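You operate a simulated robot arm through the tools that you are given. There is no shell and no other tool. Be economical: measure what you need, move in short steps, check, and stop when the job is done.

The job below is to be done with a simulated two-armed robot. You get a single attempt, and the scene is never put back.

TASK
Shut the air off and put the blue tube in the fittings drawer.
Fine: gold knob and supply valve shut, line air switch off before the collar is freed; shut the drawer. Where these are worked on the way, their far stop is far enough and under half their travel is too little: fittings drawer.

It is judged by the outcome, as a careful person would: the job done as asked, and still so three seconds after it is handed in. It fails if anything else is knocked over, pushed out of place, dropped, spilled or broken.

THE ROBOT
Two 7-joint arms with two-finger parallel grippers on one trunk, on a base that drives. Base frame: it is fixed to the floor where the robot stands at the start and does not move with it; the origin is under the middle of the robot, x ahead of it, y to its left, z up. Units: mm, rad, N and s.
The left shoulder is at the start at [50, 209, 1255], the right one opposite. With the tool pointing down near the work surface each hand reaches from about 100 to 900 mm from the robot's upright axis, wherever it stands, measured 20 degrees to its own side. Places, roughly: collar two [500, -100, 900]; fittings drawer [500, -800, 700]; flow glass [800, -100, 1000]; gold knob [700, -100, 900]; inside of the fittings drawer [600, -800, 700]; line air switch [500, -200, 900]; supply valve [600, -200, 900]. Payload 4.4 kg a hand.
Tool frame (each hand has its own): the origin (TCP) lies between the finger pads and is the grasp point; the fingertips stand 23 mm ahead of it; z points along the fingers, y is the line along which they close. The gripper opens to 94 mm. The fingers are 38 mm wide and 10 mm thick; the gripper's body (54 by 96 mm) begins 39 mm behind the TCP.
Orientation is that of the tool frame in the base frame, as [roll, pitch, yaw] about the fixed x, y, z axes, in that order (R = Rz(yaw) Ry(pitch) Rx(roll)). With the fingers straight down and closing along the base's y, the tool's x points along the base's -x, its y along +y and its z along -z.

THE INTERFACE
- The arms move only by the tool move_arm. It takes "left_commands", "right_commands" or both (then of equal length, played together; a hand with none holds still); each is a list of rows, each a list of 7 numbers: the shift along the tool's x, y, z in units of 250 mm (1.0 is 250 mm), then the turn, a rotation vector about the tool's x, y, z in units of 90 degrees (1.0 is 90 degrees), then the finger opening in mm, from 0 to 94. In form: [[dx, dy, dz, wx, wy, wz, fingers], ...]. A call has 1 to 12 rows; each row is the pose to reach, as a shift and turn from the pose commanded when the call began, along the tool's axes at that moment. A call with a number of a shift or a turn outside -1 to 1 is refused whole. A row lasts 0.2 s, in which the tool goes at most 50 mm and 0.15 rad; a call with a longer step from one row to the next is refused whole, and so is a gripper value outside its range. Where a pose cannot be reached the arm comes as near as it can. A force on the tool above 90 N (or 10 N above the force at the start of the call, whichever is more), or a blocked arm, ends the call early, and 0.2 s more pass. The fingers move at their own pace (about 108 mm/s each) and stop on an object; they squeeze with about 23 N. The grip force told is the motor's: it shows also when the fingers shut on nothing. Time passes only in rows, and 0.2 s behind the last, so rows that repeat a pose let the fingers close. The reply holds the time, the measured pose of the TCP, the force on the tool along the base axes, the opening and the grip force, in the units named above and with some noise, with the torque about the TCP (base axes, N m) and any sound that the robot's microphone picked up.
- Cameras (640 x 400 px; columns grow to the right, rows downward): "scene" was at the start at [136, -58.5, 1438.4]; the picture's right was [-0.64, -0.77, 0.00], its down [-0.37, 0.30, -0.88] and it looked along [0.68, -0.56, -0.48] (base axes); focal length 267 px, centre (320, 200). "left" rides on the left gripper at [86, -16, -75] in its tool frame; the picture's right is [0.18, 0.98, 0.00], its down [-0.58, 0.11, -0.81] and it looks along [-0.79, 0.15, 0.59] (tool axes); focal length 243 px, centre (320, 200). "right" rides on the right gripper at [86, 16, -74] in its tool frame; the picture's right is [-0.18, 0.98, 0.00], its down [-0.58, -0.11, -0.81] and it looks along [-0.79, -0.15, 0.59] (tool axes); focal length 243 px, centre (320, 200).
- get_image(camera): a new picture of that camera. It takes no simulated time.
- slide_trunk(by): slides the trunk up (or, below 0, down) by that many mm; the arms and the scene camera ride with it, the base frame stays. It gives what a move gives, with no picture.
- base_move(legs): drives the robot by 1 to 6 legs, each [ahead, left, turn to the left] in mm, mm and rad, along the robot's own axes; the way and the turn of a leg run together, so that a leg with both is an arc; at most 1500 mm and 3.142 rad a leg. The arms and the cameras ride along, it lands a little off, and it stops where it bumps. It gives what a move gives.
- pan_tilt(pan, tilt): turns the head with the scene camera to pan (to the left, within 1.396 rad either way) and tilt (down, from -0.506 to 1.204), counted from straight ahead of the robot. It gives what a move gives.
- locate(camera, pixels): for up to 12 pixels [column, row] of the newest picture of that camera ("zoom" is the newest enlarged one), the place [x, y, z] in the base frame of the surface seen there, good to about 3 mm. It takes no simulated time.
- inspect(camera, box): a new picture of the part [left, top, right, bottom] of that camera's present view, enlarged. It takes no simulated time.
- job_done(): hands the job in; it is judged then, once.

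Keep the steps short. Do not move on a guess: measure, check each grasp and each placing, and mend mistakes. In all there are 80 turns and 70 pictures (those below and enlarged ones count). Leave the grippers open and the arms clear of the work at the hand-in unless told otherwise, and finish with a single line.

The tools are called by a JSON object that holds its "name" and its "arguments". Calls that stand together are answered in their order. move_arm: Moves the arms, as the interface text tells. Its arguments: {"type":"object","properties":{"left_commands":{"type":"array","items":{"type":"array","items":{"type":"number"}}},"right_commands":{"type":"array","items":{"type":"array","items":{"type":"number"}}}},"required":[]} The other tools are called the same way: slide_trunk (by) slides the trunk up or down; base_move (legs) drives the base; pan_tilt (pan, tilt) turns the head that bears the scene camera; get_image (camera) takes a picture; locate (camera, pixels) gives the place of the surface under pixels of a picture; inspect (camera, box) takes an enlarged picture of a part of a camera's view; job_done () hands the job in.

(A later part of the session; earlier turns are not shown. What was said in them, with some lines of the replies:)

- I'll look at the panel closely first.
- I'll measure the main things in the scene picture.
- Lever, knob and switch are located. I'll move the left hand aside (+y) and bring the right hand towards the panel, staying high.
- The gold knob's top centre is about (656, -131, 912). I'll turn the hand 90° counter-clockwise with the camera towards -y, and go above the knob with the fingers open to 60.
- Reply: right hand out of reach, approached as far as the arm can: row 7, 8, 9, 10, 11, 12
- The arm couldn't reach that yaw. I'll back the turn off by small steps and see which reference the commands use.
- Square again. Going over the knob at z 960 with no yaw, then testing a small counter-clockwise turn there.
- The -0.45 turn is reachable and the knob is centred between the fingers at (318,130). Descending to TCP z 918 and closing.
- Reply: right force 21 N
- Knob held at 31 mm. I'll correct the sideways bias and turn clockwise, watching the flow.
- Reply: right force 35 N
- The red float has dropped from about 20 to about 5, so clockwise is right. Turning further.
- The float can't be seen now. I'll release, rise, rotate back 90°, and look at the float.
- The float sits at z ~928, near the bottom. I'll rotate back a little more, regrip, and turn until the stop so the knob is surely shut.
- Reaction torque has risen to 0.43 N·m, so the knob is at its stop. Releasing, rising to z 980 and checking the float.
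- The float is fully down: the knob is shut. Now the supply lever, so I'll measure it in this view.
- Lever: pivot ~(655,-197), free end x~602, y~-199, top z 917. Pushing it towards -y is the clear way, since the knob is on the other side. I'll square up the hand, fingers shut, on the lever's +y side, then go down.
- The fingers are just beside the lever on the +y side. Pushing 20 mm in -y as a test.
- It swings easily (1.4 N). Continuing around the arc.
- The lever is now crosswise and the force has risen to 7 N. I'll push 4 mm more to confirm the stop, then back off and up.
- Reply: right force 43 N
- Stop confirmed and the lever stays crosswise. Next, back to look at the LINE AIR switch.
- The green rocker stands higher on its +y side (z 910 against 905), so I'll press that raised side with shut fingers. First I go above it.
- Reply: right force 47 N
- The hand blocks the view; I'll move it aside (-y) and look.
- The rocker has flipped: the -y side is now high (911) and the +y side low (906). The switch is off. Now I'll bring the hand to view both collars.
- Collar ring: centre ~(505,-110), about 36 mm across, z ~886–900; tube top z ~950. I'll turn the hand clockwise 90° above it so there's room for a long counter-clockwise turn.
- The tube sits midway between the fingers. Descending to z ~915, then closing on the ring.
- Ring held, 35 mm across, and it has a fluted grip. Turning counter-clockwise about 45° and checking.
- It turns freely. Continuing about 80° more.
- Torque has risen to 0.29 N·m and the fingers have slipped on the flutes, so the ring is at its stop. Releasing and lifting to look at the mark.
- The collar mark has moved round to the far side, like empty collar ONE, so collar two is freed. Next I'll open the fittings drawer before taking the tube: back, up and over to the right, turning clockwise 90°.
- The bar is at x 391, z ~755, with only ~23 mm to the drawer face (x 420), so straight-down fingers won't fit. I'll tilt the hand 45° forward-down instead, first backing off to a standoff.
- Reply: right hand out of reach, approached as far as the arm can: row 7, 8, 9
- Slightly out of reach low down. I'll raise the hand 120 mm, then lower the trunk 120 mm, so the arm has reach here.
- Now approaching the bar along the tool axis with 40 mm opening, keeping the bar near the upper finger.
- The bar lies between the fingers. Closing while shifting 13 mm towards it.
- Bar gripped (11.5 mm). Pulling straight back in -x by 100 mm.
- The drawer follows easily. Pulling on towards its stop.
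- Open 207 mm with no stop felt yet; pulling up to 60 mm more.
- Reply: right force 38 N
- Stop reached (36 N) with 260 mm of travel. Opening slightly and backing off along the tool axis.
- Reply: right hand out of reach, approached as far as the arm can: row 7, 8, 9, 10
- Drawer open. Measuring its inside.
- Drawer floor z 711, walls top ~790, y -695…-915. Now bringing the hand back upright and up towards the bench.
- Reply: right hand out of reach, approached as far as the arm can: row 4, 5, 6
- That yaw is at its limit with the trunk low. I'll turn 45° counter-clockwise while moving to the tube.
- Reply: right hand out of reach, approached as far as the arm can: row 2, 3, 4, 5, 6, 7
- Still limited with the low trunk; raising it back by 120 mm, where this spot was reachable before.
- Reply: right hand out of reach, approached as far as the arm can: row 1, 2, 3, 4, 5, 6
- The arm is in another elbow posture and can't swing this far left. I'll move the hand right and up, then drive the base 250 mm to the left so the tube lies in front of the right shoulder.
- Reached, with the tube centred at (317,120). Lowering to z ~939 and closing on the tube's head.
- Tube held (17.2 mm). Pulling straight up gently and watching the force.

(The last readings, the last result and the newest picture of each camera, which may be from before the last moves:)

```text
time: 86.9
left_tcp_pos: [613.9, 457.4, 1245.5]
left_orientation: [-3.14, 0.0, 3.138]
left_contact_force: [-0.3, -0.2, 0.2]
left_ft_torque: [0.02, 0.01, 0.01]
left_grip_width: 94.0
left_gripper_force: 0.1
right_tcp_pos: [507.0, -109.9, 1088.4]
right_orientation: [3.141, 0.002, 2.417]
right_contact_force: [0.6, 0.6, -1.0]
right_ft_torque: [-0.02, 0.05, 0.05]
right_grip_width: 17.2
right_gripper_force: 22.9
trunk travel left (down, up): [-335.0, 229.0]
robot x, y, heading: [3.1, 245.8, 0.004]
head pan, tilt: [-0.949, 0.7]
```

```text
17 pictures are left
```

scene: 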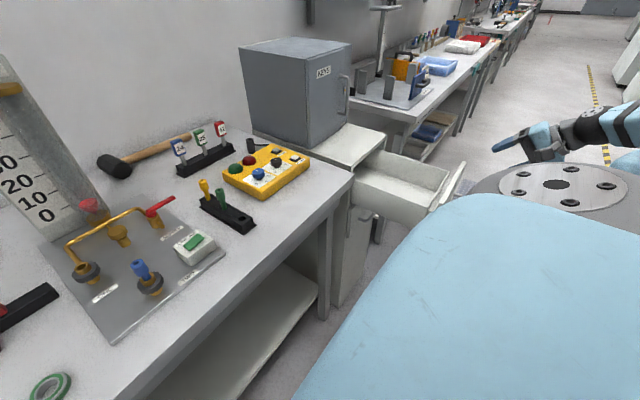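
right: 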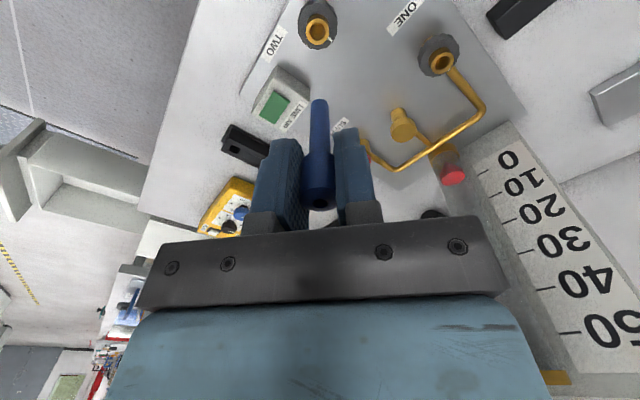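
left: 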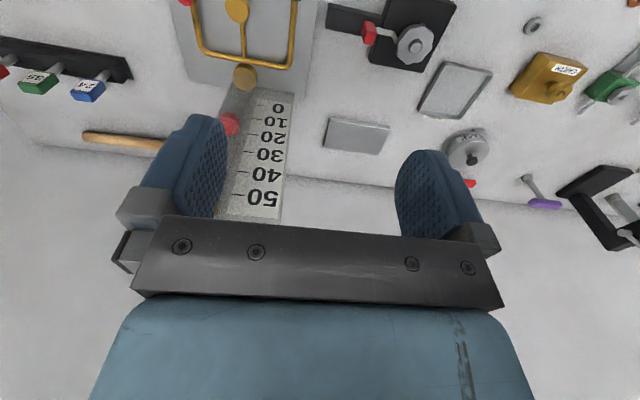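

The tube is out cleanly. Measuring its lower tip, then drawing the hand back before driving.

{"name": "locate", "arguments": {"camera": "right", "pixels": [[320, 102], [320, 130], [318, 170]]}}

{"name": "move_arm", "arguments": {"right_commands": [[0.1, -0.09, 0, 0, 0, 0, 0], [0.2, -0.18, 0, 0, 0, 0, 0], [0.3, -0.27, 0, 0, 0, 0, 0], [0.39, -0.343, 0, 0, 0, 0, 0], [0.39, -0.343, 0, 0, 0, 0, 0]]}}

{"name": "base_move", "arguments": {"legs": [[0, -450, 0]]}}

{"name": "get_image", "arguments": {"camera": "scene"}}

```text
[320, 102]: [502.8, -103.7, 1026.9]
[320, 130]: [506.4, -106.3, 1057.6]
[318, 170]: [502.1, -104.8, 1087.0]
```

```text
time: 88.1
left_tcp_pos: [613.6, 459.1, 1245.4]
left_orientation: [-3.142, 0.0, 3.139]
left_contact_force: [0.1, 0.0, 0.0]
left_ft_torque: [0.0, 0.03, 0.01]
left_grip_width: 93.9
left_gripper_force: 0.0
right_tcp_pos: [377.6, -109.7, 1088.8]
right_orientation: [3.138, 0.002, 2.417]
right_contact_force: [0.6, -0.3, -0.7]
right_ft_torque: [0.02, 0.01, -0.03]
right_grip_width: 17.4
right_gripper_force: 22.9
trunk travel left (down, up): [-335.0, 229.0]
robot x, y, heading: [2.3, 246.0, -0.003]
head pan, tilt: [-0.949, 0.7]
```

```text
time: 92.6
left_tcp_pos: [612.6, 8.1, 1245.1]
left_orientation: [3.14, -0.001, 3.136]
left_contact_force: [0.0, 0.0, 0.6]
left_ft_torque: [0.05, 0.01, 0.01]
left_grip_width: 94.2
left_gripper_force: 0.1
right_tcp_pos: [374.7, -558.7, 1089.2]
right_orientation: [3.14, 0.0, 2.414]
right_contact_force: [1.3, -0.5, -0.7]
right_ft_torque: [0.02, 0.01, -0.01]
right_grip_width: 17.2
right_gripper_force: 22.8
trunk travel left (down, up): [-335.0, 229.0]
robot x, y, heading: [-1.8, -201.1, -0.005]
head pan, tilt: [-0.949, 0.7]
```

```text
16 pictures are left
```

scene: 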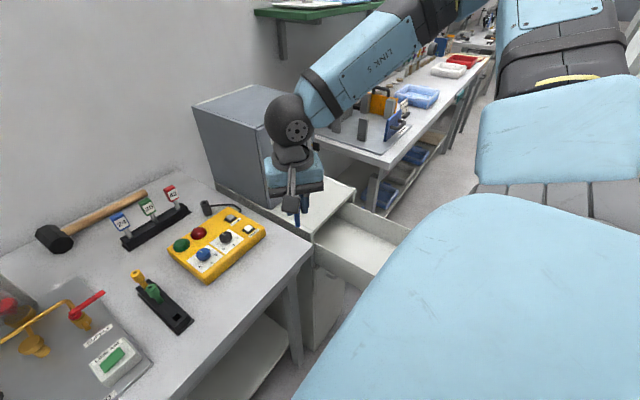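

The tube tip is ~62 mm below the TCP. Moving over the open drawer at (290,-800).

{"name": "move_arm", "arguments": {"right_commands": [[-0.06, -0.15, 0, 0, 0, 0, 0], [-0.12, -0.31, 0, 0, 0, 0, 0], [-0.19, -0.47, 0, 0, 0, 0, 0], [-0.26, -0.63, 0, 0, 0, 0, 0], [-0.32, -0.79, 0.05, 0, 0, 0, 0], [-0.386, -0.946, 0.1, 0, 0, 0, 0], [-0.386, -0.946, 0.25, 0, 0, 0, 0], [-0.386, -0.946, 0.4, 0, 0, 0, 0], [-0.386, -0.946, 0.56, 0, 0, 0, 0], [-0.386, -0.946, 0.7, 0, 0, 0, 0], [-0.386, -0.946, 0.7, 0, 0, 0, 0]]}}

{"name": "get_image", "arguments": {"camera": "right"}}

```text
time: 95.0
left_tcp_pos: [611.7, 9.8, 1245.6]
left_orientation: [-3.141, 0.0, 3.137]
left_contact_force: [0.0, -0.1, 0.1]
left_ft_torque: [-0.02, 0.02, 0.01]
left_grip_width: 94.0
left_gripper_force: 0.2
right_tcp_pos: [288.1, -797.5, 913.8]
right_orientation: [3.139, 0.001, 2.413]
right_contact_force: [-0.2, 0.6, 0.4]
right_ft_torque: [0.02, -0.05, 0.02]
right_grip_width: 17.1
right_gripper_force: 22.8
trunk travel left (down, up): [-335.0, 229.0]
robot x, y, heading: [-2.7, -200.8, -0.003]
head pan, tilt: [-0.949, 0.7]
```

```text
15 pictures are left
```

right: 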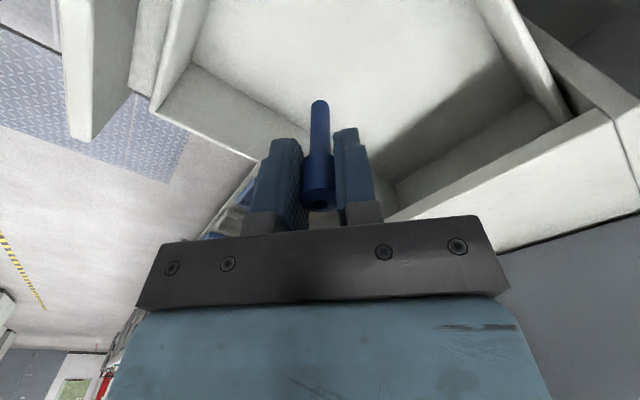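

Over the drawer, tube hanging between the walls. Lowering with a 30° tilt so that it lies over gently when released.

{"name": "move_arm", "arguments": {"right_commands": [[0, 0, 0.1, 0, 0.08, 0, 0], [0, 0, 0.2, 0, 0.16, 0, 0], [0, 0, 0.3, 0, 0.24, 0, 0], [0, 0, 0.4, 0, 0.333, 0, 0], [0, 0, 0.48, 0, 0.333, 0, 0], [0, 0, 0.54, 0, 0.333, 0, 0], [0, 0, 0.54, 0, 0.333, 0, 0]]}}

{"name": "get_image", "arguments": {"camera": "right"}}

```text
time: 96.6
left_tcp_pos: [611.5, 9.9, 1244.2]
left_orientation: [-3.141, 0.0, 3.137]
left_contact_force: [0.0, 0.0, -0.8]
left_ft_torque: [-0.01, 0.01, -0.01]
left_grip_width: 94.0
left_gripper_force: 0.0
right_tcp_pos: [290.7, -799.5, 777.4]
right_orientation: [3.141, -0.522, 2.416]
right_contact_force: [0.6, 0.3, 0.1]
right_ft_torque: [0.02, -0.02, 0.01]
right_grip_width: 17.4
right_gripper_force: 23.1
trunk travel left (down, up): [-335.0, 229.0]
robot x, y, heading: [-1.5, -199.2, -0.007]
head pan, tilt: [-0.949, 0.7]
```

```text
14 pictures are left
```

right: 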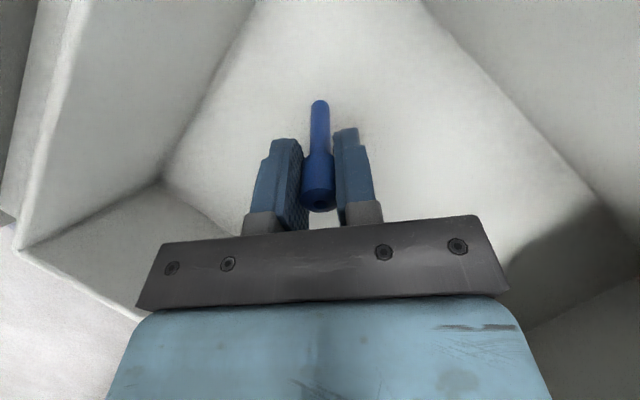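

Now 8–10 mm further down to touch the floor.

{"name": "move_arm", "arguments": {"right_commands": [[-0.008, 0, 0.014, 0, 0, 0, 0], [-0.016, 0, 0.028, 0, 0, 0, 0], [-0.02, 0, 0.035, 0, 0, 0, 0], [-0.02, 0, 0.035, 0, 0, 0, 0]]}}

```text
time: 97.6
left_tcp_pos: [612.4, 10.0, 1244.8]
left_orientation: [-3.141, -0.001, 3.135]
left_contact_force: [0.8, 0.0, -0.2]
left_ft_torque: [0.0, 0.02, 0.03]
left_grip_width: 93.9
left_gripper_force: 0.1
right_tcp_pos: [291.4, -798.1, 768.8]
right_orientation: [3.14, -0.522, 2.416]
right_contact_force: [0.2, -0.8, 2.8]
right_ft_torque: [0.04, 0.05, 0.07]
right_grip_width: 17.5
right_gripper_force: 23.6
trunk travel left (down, up): [-335.0, 229.0]
robot x, y, heading: [-3.7, -200.9, -0.004]
head pan, tilt: [-0.949, 0.7]
```

Light touch on the floor (2.8 N). Releasing and retreating along the tool axis.

{"name": "move_arm", "arguments": {"right_commands": [[-0.02, 0, 0.0, 0, 0, 0, 20], [-0.02, 0, 0.0, 0, 0, 0, 40], [-0.02, 0, 0.0, 0, 0, 0, 60], [0, 0, -0.1, 0, 0, 0, 60], [0.04, 0, -0.24, 0, 0, 0, 60], [0.1, 0, -0.4, 0, 0, 0, 60], [0.18, 0, -0.55, 0, 0, 0, 60], [0.25, 0, -0.65, 0, 0, 0, 60], [0.25, 0, -0.65, 0, 0, 0, 60]]}}

{"name": "get_image", "arguments": {"camera": "right"}}

```text
time: 99.6
left_tcp_pos: [612.0, 9.6, 1245.4]
left_orientation: [3.141, 0.002, 3.136]
left_contact_force: [-0.5, -0.3, 1.0]
left_ft_torque: [-0.01, 0.0, -0.02]
left_grip_width: 93.9
left_gripper_force: 0.0
right_tcp_pos: [309.0, -817.3, 940.9]
right_orientation: [3.137, -0.523, 2.414]
right_contact_force: [0.4, -0.4, -0.6]
right_ft_torque: [0.0, -0.01, -0.01]
right_grip_width: 60.0
right_gripper_force: 0.0
trunk travel left (down, up): [-335.0, 229.0]
robot x, y, heading: [-3.4, -199.9, -0.007]
head pan, tilt: [-0.949, 0.7]
```

```text
13 pictures are left
```

right: 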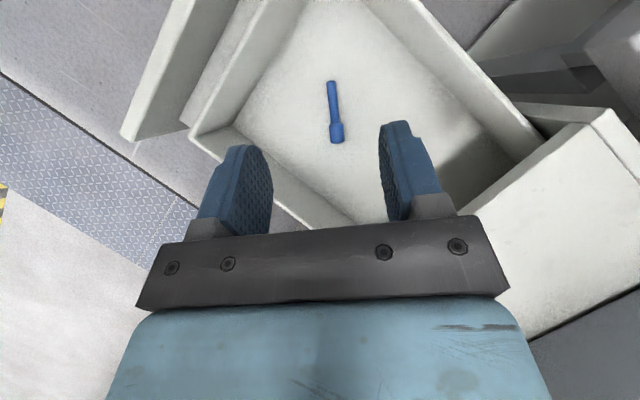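

The tube lies flat in the drawer. Now I'll straighten the hand, shut the fingers, and go round in front of the drawer face.

{"name": "move_arm", "arguments": {"right_commands": [[0.03, 0, -0.05, 0, -0.085, 0, 60], [0.06, 0, -0.1, 0, -0.17, 0, 40], [0.09, 0, -0.16, 0, -0.25, 0, 20], [0.12, 0, -0.208, 0, -0.333, 0, 0], [0.12, 0, -0.208, 0, -0.333, 0, 0]]}}

{"name": "move_arm", "arguments": {"right_commands": [[0.1, -0.08, 0, 0, 0, -0.08, 0], [0.22, -0.17, 0, 0, 0, -0.16, 0], [0.34, -0.26, 0, 0, 0, -0.24, 0], [0.46, -0.35, 0, 0, 0, -0.32, 0], [0.58, -0.44, 0, 0, 0, -0.4, 0], [0.7, -0.53, 0, 0, 0, -0.464, 0], [0.7, -0.53, 0, 0, 0, -0.464, 0]]}}

{"name": "get_image", "arguments": {"camera": "right"}}

```text
time: 100.8
left_tcp_pos: [612.3, 7.4, 1245.6]
left_orientation: [-3.141, 0.0, 3.136]
left_contact_force: [-0.2, 0.6, 0.2]
left_ft_torque: [0.01, 0.02, 0.01]
left_grip_width: 94.0
left_gripper_force: 0.1
right_tcp_pos: [310.6, -817.1, 1001.1]
right_orientation: [3.14, 0.003, 2.415]
right_contact_force: [-0.2, -1.2, 0.3]
right_ft_torque: [0.01, 0.02, 0.01]
right_grip_width: 0.0
right_gripper_force: 23.3
trunk travel left (down, up): [-335.0, 229.0]
robot x, y, heading: [-5.0, -202.1, 0.002]
head pan, tilt: [-0.949, 0.7]
```

```text
time: 102.4
left_tcp_pos: [614.8, 11.0, 1242.6]
left_orientation: [-3.139, -0.005, 3.137]
left_contact_force: [0.2, 0.4, -0.6]
left_ft_torque: [-0.02, -0.01, -0.01]
left_grip_width: 93.9
left_gripper_force: 0.1
right_tcp_pos: [97.5, -798.2, 1000.6]
right_orientation: [-3.141, 0.01, -3.138]
right_contact_force: [-3.4, 0.6, -1.0]
right_ft_torque: [-0.01, -0.23, -0.03]
right_grip_width: 0.1
right_gripper_force: 22.6
right hand out of reach, approached as far as the arm can: row 6
trunk travel left (down, up): [-335.0, 229.0]
robot x, y, heading: [-2.6, -195.3, -0.006]
head pan, tilt: [-0.949, 0.7]
```

```text
12 pictures are left
```

right: 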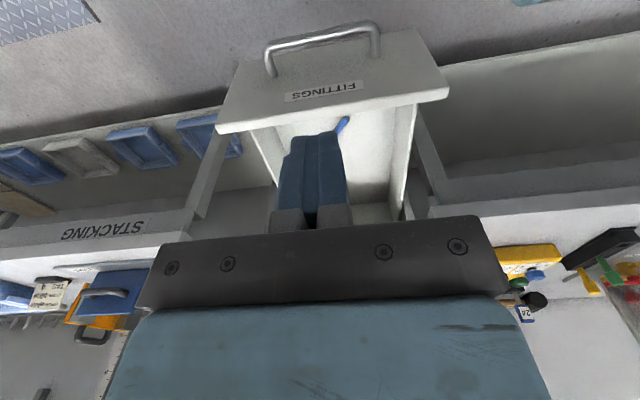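

{"name": "locate", "arguments": {"camera": "right", "pixels": [[335, 112], [220, 130], [445, 95], [330, 85], [325, 40]]}}

{"name": "move_arm", "arguments": {"right_commands": [[0, 0, 0.15, 0, 0, 0, 0], [0, 0, 0.3, 0, 0, 0, 0], [0, 0, 0.45, 0, 0, 0, 0], [0, 0, 0.6, 0, 0, 0, 0], [0, 0, 0.695, 0, 0, 0, 0], [0, 0, 0.695, 0, 0, 0, 0]]}}

```text
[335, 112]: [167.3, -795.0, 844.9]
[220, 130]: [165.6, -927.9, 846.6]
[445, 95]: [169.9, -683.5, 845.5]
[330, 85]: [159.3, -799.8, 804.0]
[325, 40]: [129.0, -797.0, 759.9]
```

```text
time: 103.8
left_tcp_pos: [610.8, 10.2, 1246.0]
left_orientation: [3.141, 0.001, 3.135]
left_contact_force: [0.6, -0.1, 0.1]
left_ft_torque: [-0.02, 0.0, 0.03]
left_grip_width: 93.9
left_gripper_force: 0.0
right_tcp_pos: [90.1, -800.3, 824.4]
right_orientation: [-3.142, 0.004, -3.141]
right_contact_force: [-0.2, -0.5, 1.2]
right_ft_torque: [0.01, -0.01, 0.0]
right_grip_width: 0.0
right_gripper_force: 23.0
trunk travel left (down, up): [-335.0, 229.0]
robot x, y, heading: [0.9, -202.1, -0.008]
head pan, tilt: [-0.949, 0.7]
```

Face at x 159.5. Pushing it in along +x, first 250 mm.

{"name": "move_arm", "arguments": {"right_commands": [[-0.1, 0, -0.01, 0, 0, 0, 0], [-0.18, 0, -0.012, 0, 0, 0, 0], [-0.24, 0, -0.012, 0, 0, 0, 0], [-0.32, 0, -0.012, 0, 0, 0, 0], [-0.42, 0, -0.012, 0, 0, 0, 0], [-0.52, 0, -0.012, 0, 0, 0, 0], [-0.62, 0, -0.012, 0, 0, 0, 0], [-0.72, 0, -0.012, 0, 0, 0, 0], [-0.82, 0, -0.012, 0, 0, 0, 0], [-0.92, 0, -0.012, 0, 0, 0, 0], [-1.0, 0, -0.012, 0, 0, 0, 0], [-1.0, 0, -0.012, 0, 0, 0, 0]]}}

{"name": "get_image", "arguments": {"camera": "right"}}

```text
time: 106.4
left_tcp_pos: [611.9, 9.0, 1245.9]
left_orientation: [-3.14, 0.002, 3.135]
left_contact_force: [1.0, 0.5, -0.1]
left_ft_torque: [0.02, -0.01, 0.02]
left_grip_width: 93.9
left_gripper_force: 0.0
right_tcp_pos: [341.8, -799.9, 829.7]
right_orientation: [-3.142, 0.003, -3.139]
right_contact_force: [0.4, -0.4, 0.8]
right_ft_torque: [0.02, 0.03, 0.0]
right_grip_width: 0.0
right_gripper_force: 22.2
trunk travel left (down, up): [-335.0, 229.0]
robot x, y, heading: [-1.3, -202.4, -0.006]
head pan, tilt: [-0.949, 0.7]
```

```text
11 pictures are left
```

right: 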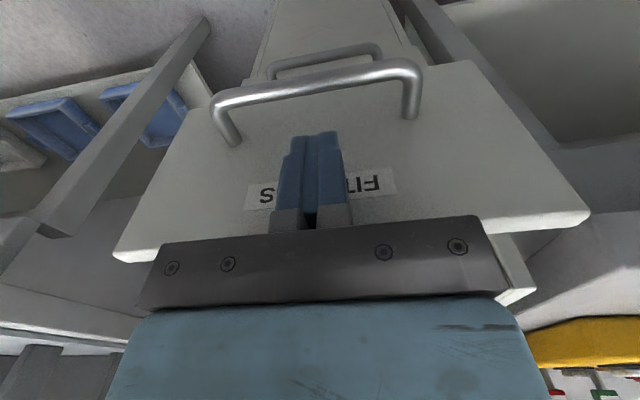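

Moving well. The last 60 mm in smaller steps to the closed stop.

{"name": "move_arm", "arguments": {"right_commands": [[-0.06, 0, 0, 0, 0, 0, 0], [-0.12, 0, 0, 0, 0, 0, 0], [-0.16, 0, 0, 0, 0, 0, 0], [-0.2, 0, 0, 0, 0, 0, 0], [-0.225, 0, 0, 0, 0, 0, 0], [-0.24, 0, 0, 0, 0, 0, 0], [-0.25, 0, 0, 0, 0, 0, 0], [-0.25, 0, 0, 0, 0, 0, 0]]}}

```text
time: 108.2
left_tcp_pos: [608.4, 7.7, 1247.4]
left_orientation: [3.14, 0.003, 3.134]
left_contact_force: [-0.9, -0.3, 1.2]
left_ft_torque: [0.03, 0.0, 0.0]
left_grip_width: 93.8
left_gripper_force: 0.1
right_tcp_pos: [399.1, -799.1, 830.5]
right_orientation: [-3.141, 0.001, -3.141]
right_contact_force: [-32.2, 5.1, 0.5]
right_ft_torque: [-0.13, -0.52, -0.06]
right_grip_width: 0.2
right_gripper_force: 23.1
trunk travel left (down, up): [-335.0, 229.0]
robot x, y, heading: [-0.4, -198.0, -0.009]
head pan, tilt: [-0.949, 0.7]
```

Stop reached (32 N at face x ~419). Backing off, up, and opening the fingers; then checking everything with the scene camera.

{"name": "move_arm", "arguments": {"right_commands": [[0.12, 0, 0, 0, 0, 0, 0], [0.28, 0, 0, 0, 0, 0, 0], [0.4, 0, -0.1, 0, 0, 0, 30], [0.4, 0, -0.28, 0, 0, 0, 60], [0.4, 0, -0.46, 0, 0, 0, 94], [0.4, 0, -0.64, 0, 0, 0, 94], [0.4, 0, -0.8, 0, 0, 0, 94], [0.4, 0, -0.8, 0, 0, 0, 94]]}}

{"name": "get_image", "arguments": {"camera": "scene"}}

{"name": "get_image", "arguments": {"camera": "right"}}

```text
time: 110.0
left_tcp_pos: [611.9, 8.6, 1245.8]
left_orientation: [3.141, -0.001, 3.135]
left_contact_force: [-0.4, 0.6, 0.2]
left_ft_torque: [0.0, 0.0, 0.02]
left_grip_width: 94.2
left_gripper_force: 0.0
right_tcp_pos: [306.3, -801.2, 1030.9]
right_orientation: [3.14, 0.002, -3.141]
right_contact_force: [0.2, -0.4, -0.6]
right_ft_torque: [0.0, 0.03, 0.02]
right_grip_width: 94.4
right_gripper_force: 0.0
trunk travel left (down, up): [-335.0, 229.0]
robot x, y, heading: [-0.0, -202.5, -0.004]
head pan, tilt: [-0.949, 0.7]
```

```text
10 pictures are left
```

scene: 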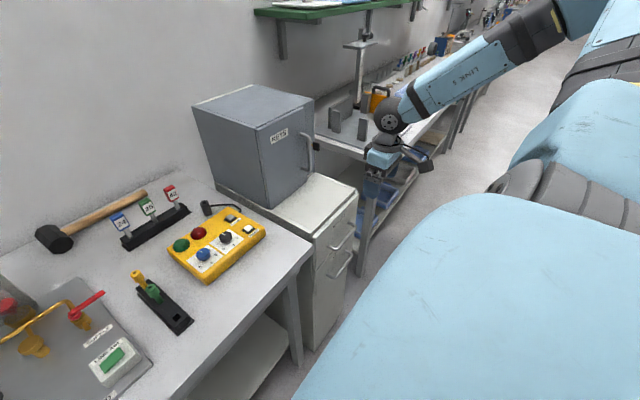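

```text
9 pictures are left
```

right: 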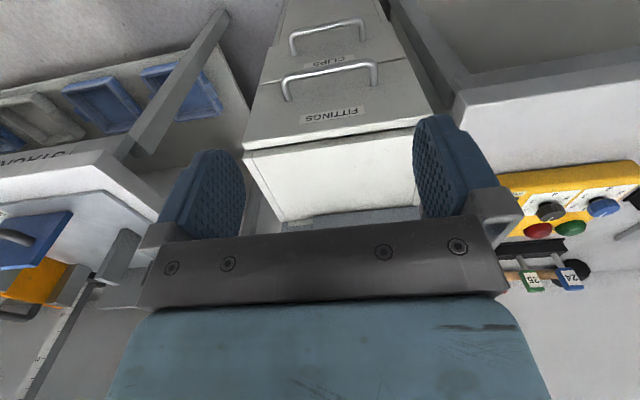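

Drawer flush with its neighbour. One last look at the panel.

{"name": "pan_tilt", "arguments": {"pan": 0.1, "tilt": 0.7}}

{"name": "get_image", "arguments": {"camera": "scene"}}

{"name": "inspect", "arguments": {"camera": "scene", "box": [200, 140, 400, 300]}}

```text
time: 111.3
left_tcp_pos: [612.3, 9.1, 1245.6]
left_orientation: [3.141, -0.001, 3.137]
left_contact_force: [-0.1, 0.0, 0.3]
left_ft_torque: [0.03, 0.01, 0.03]
left_grip_width: 94.1
left_gripper_force: 0.0
right_tcp_pos: [305.5, -800.7, 1031.5]
right_orientation: [3.141, 0.001, -3.14]
right_contact_force: [-0.7, 0.2, -0.7]
right_ft_torque: [0.0, 0.0, -0.02]
right_grip_width: 93.9
right_gripper_force: 0.1
trunk travel left (down, up): [-335.0, 229.0]
robot x, y, heading: [-4.8, -203.1, -0.005]
head pan, tilt: [0.099, 0.7]
```

```text
8 pictures are left
```

scene: 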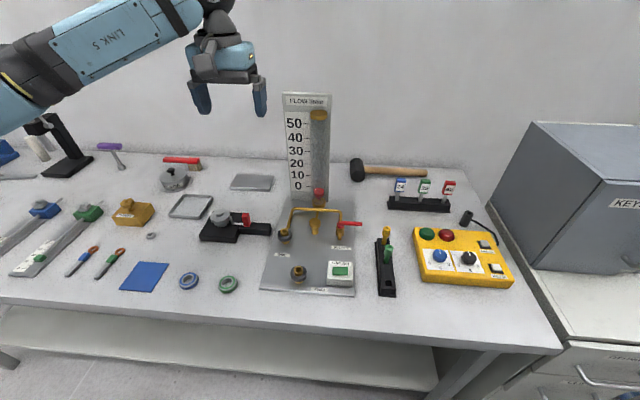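

```text
2.50 times, centred on (300, 220) of scene
```

zoom: 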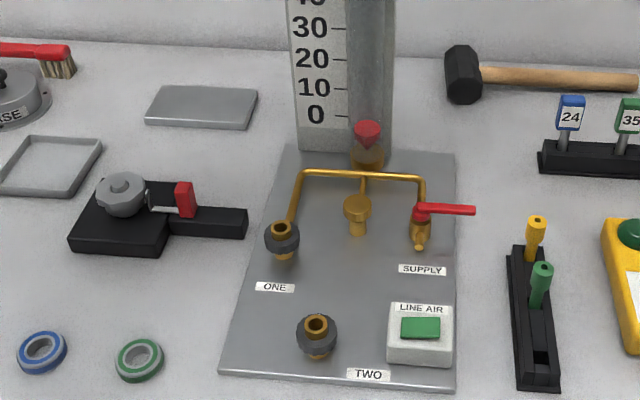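

The supply lever is crosswise, the flow reads zero, the rocker is flipped, collar two is empty and nothing else has moved. Handing in.

{"name": "job_done", "arguments": {}}

```text
The job is handed in.
```

The air is shut off at the gold knob, supply valve and line switch, and the blue tube is in the closed fittings drawer.
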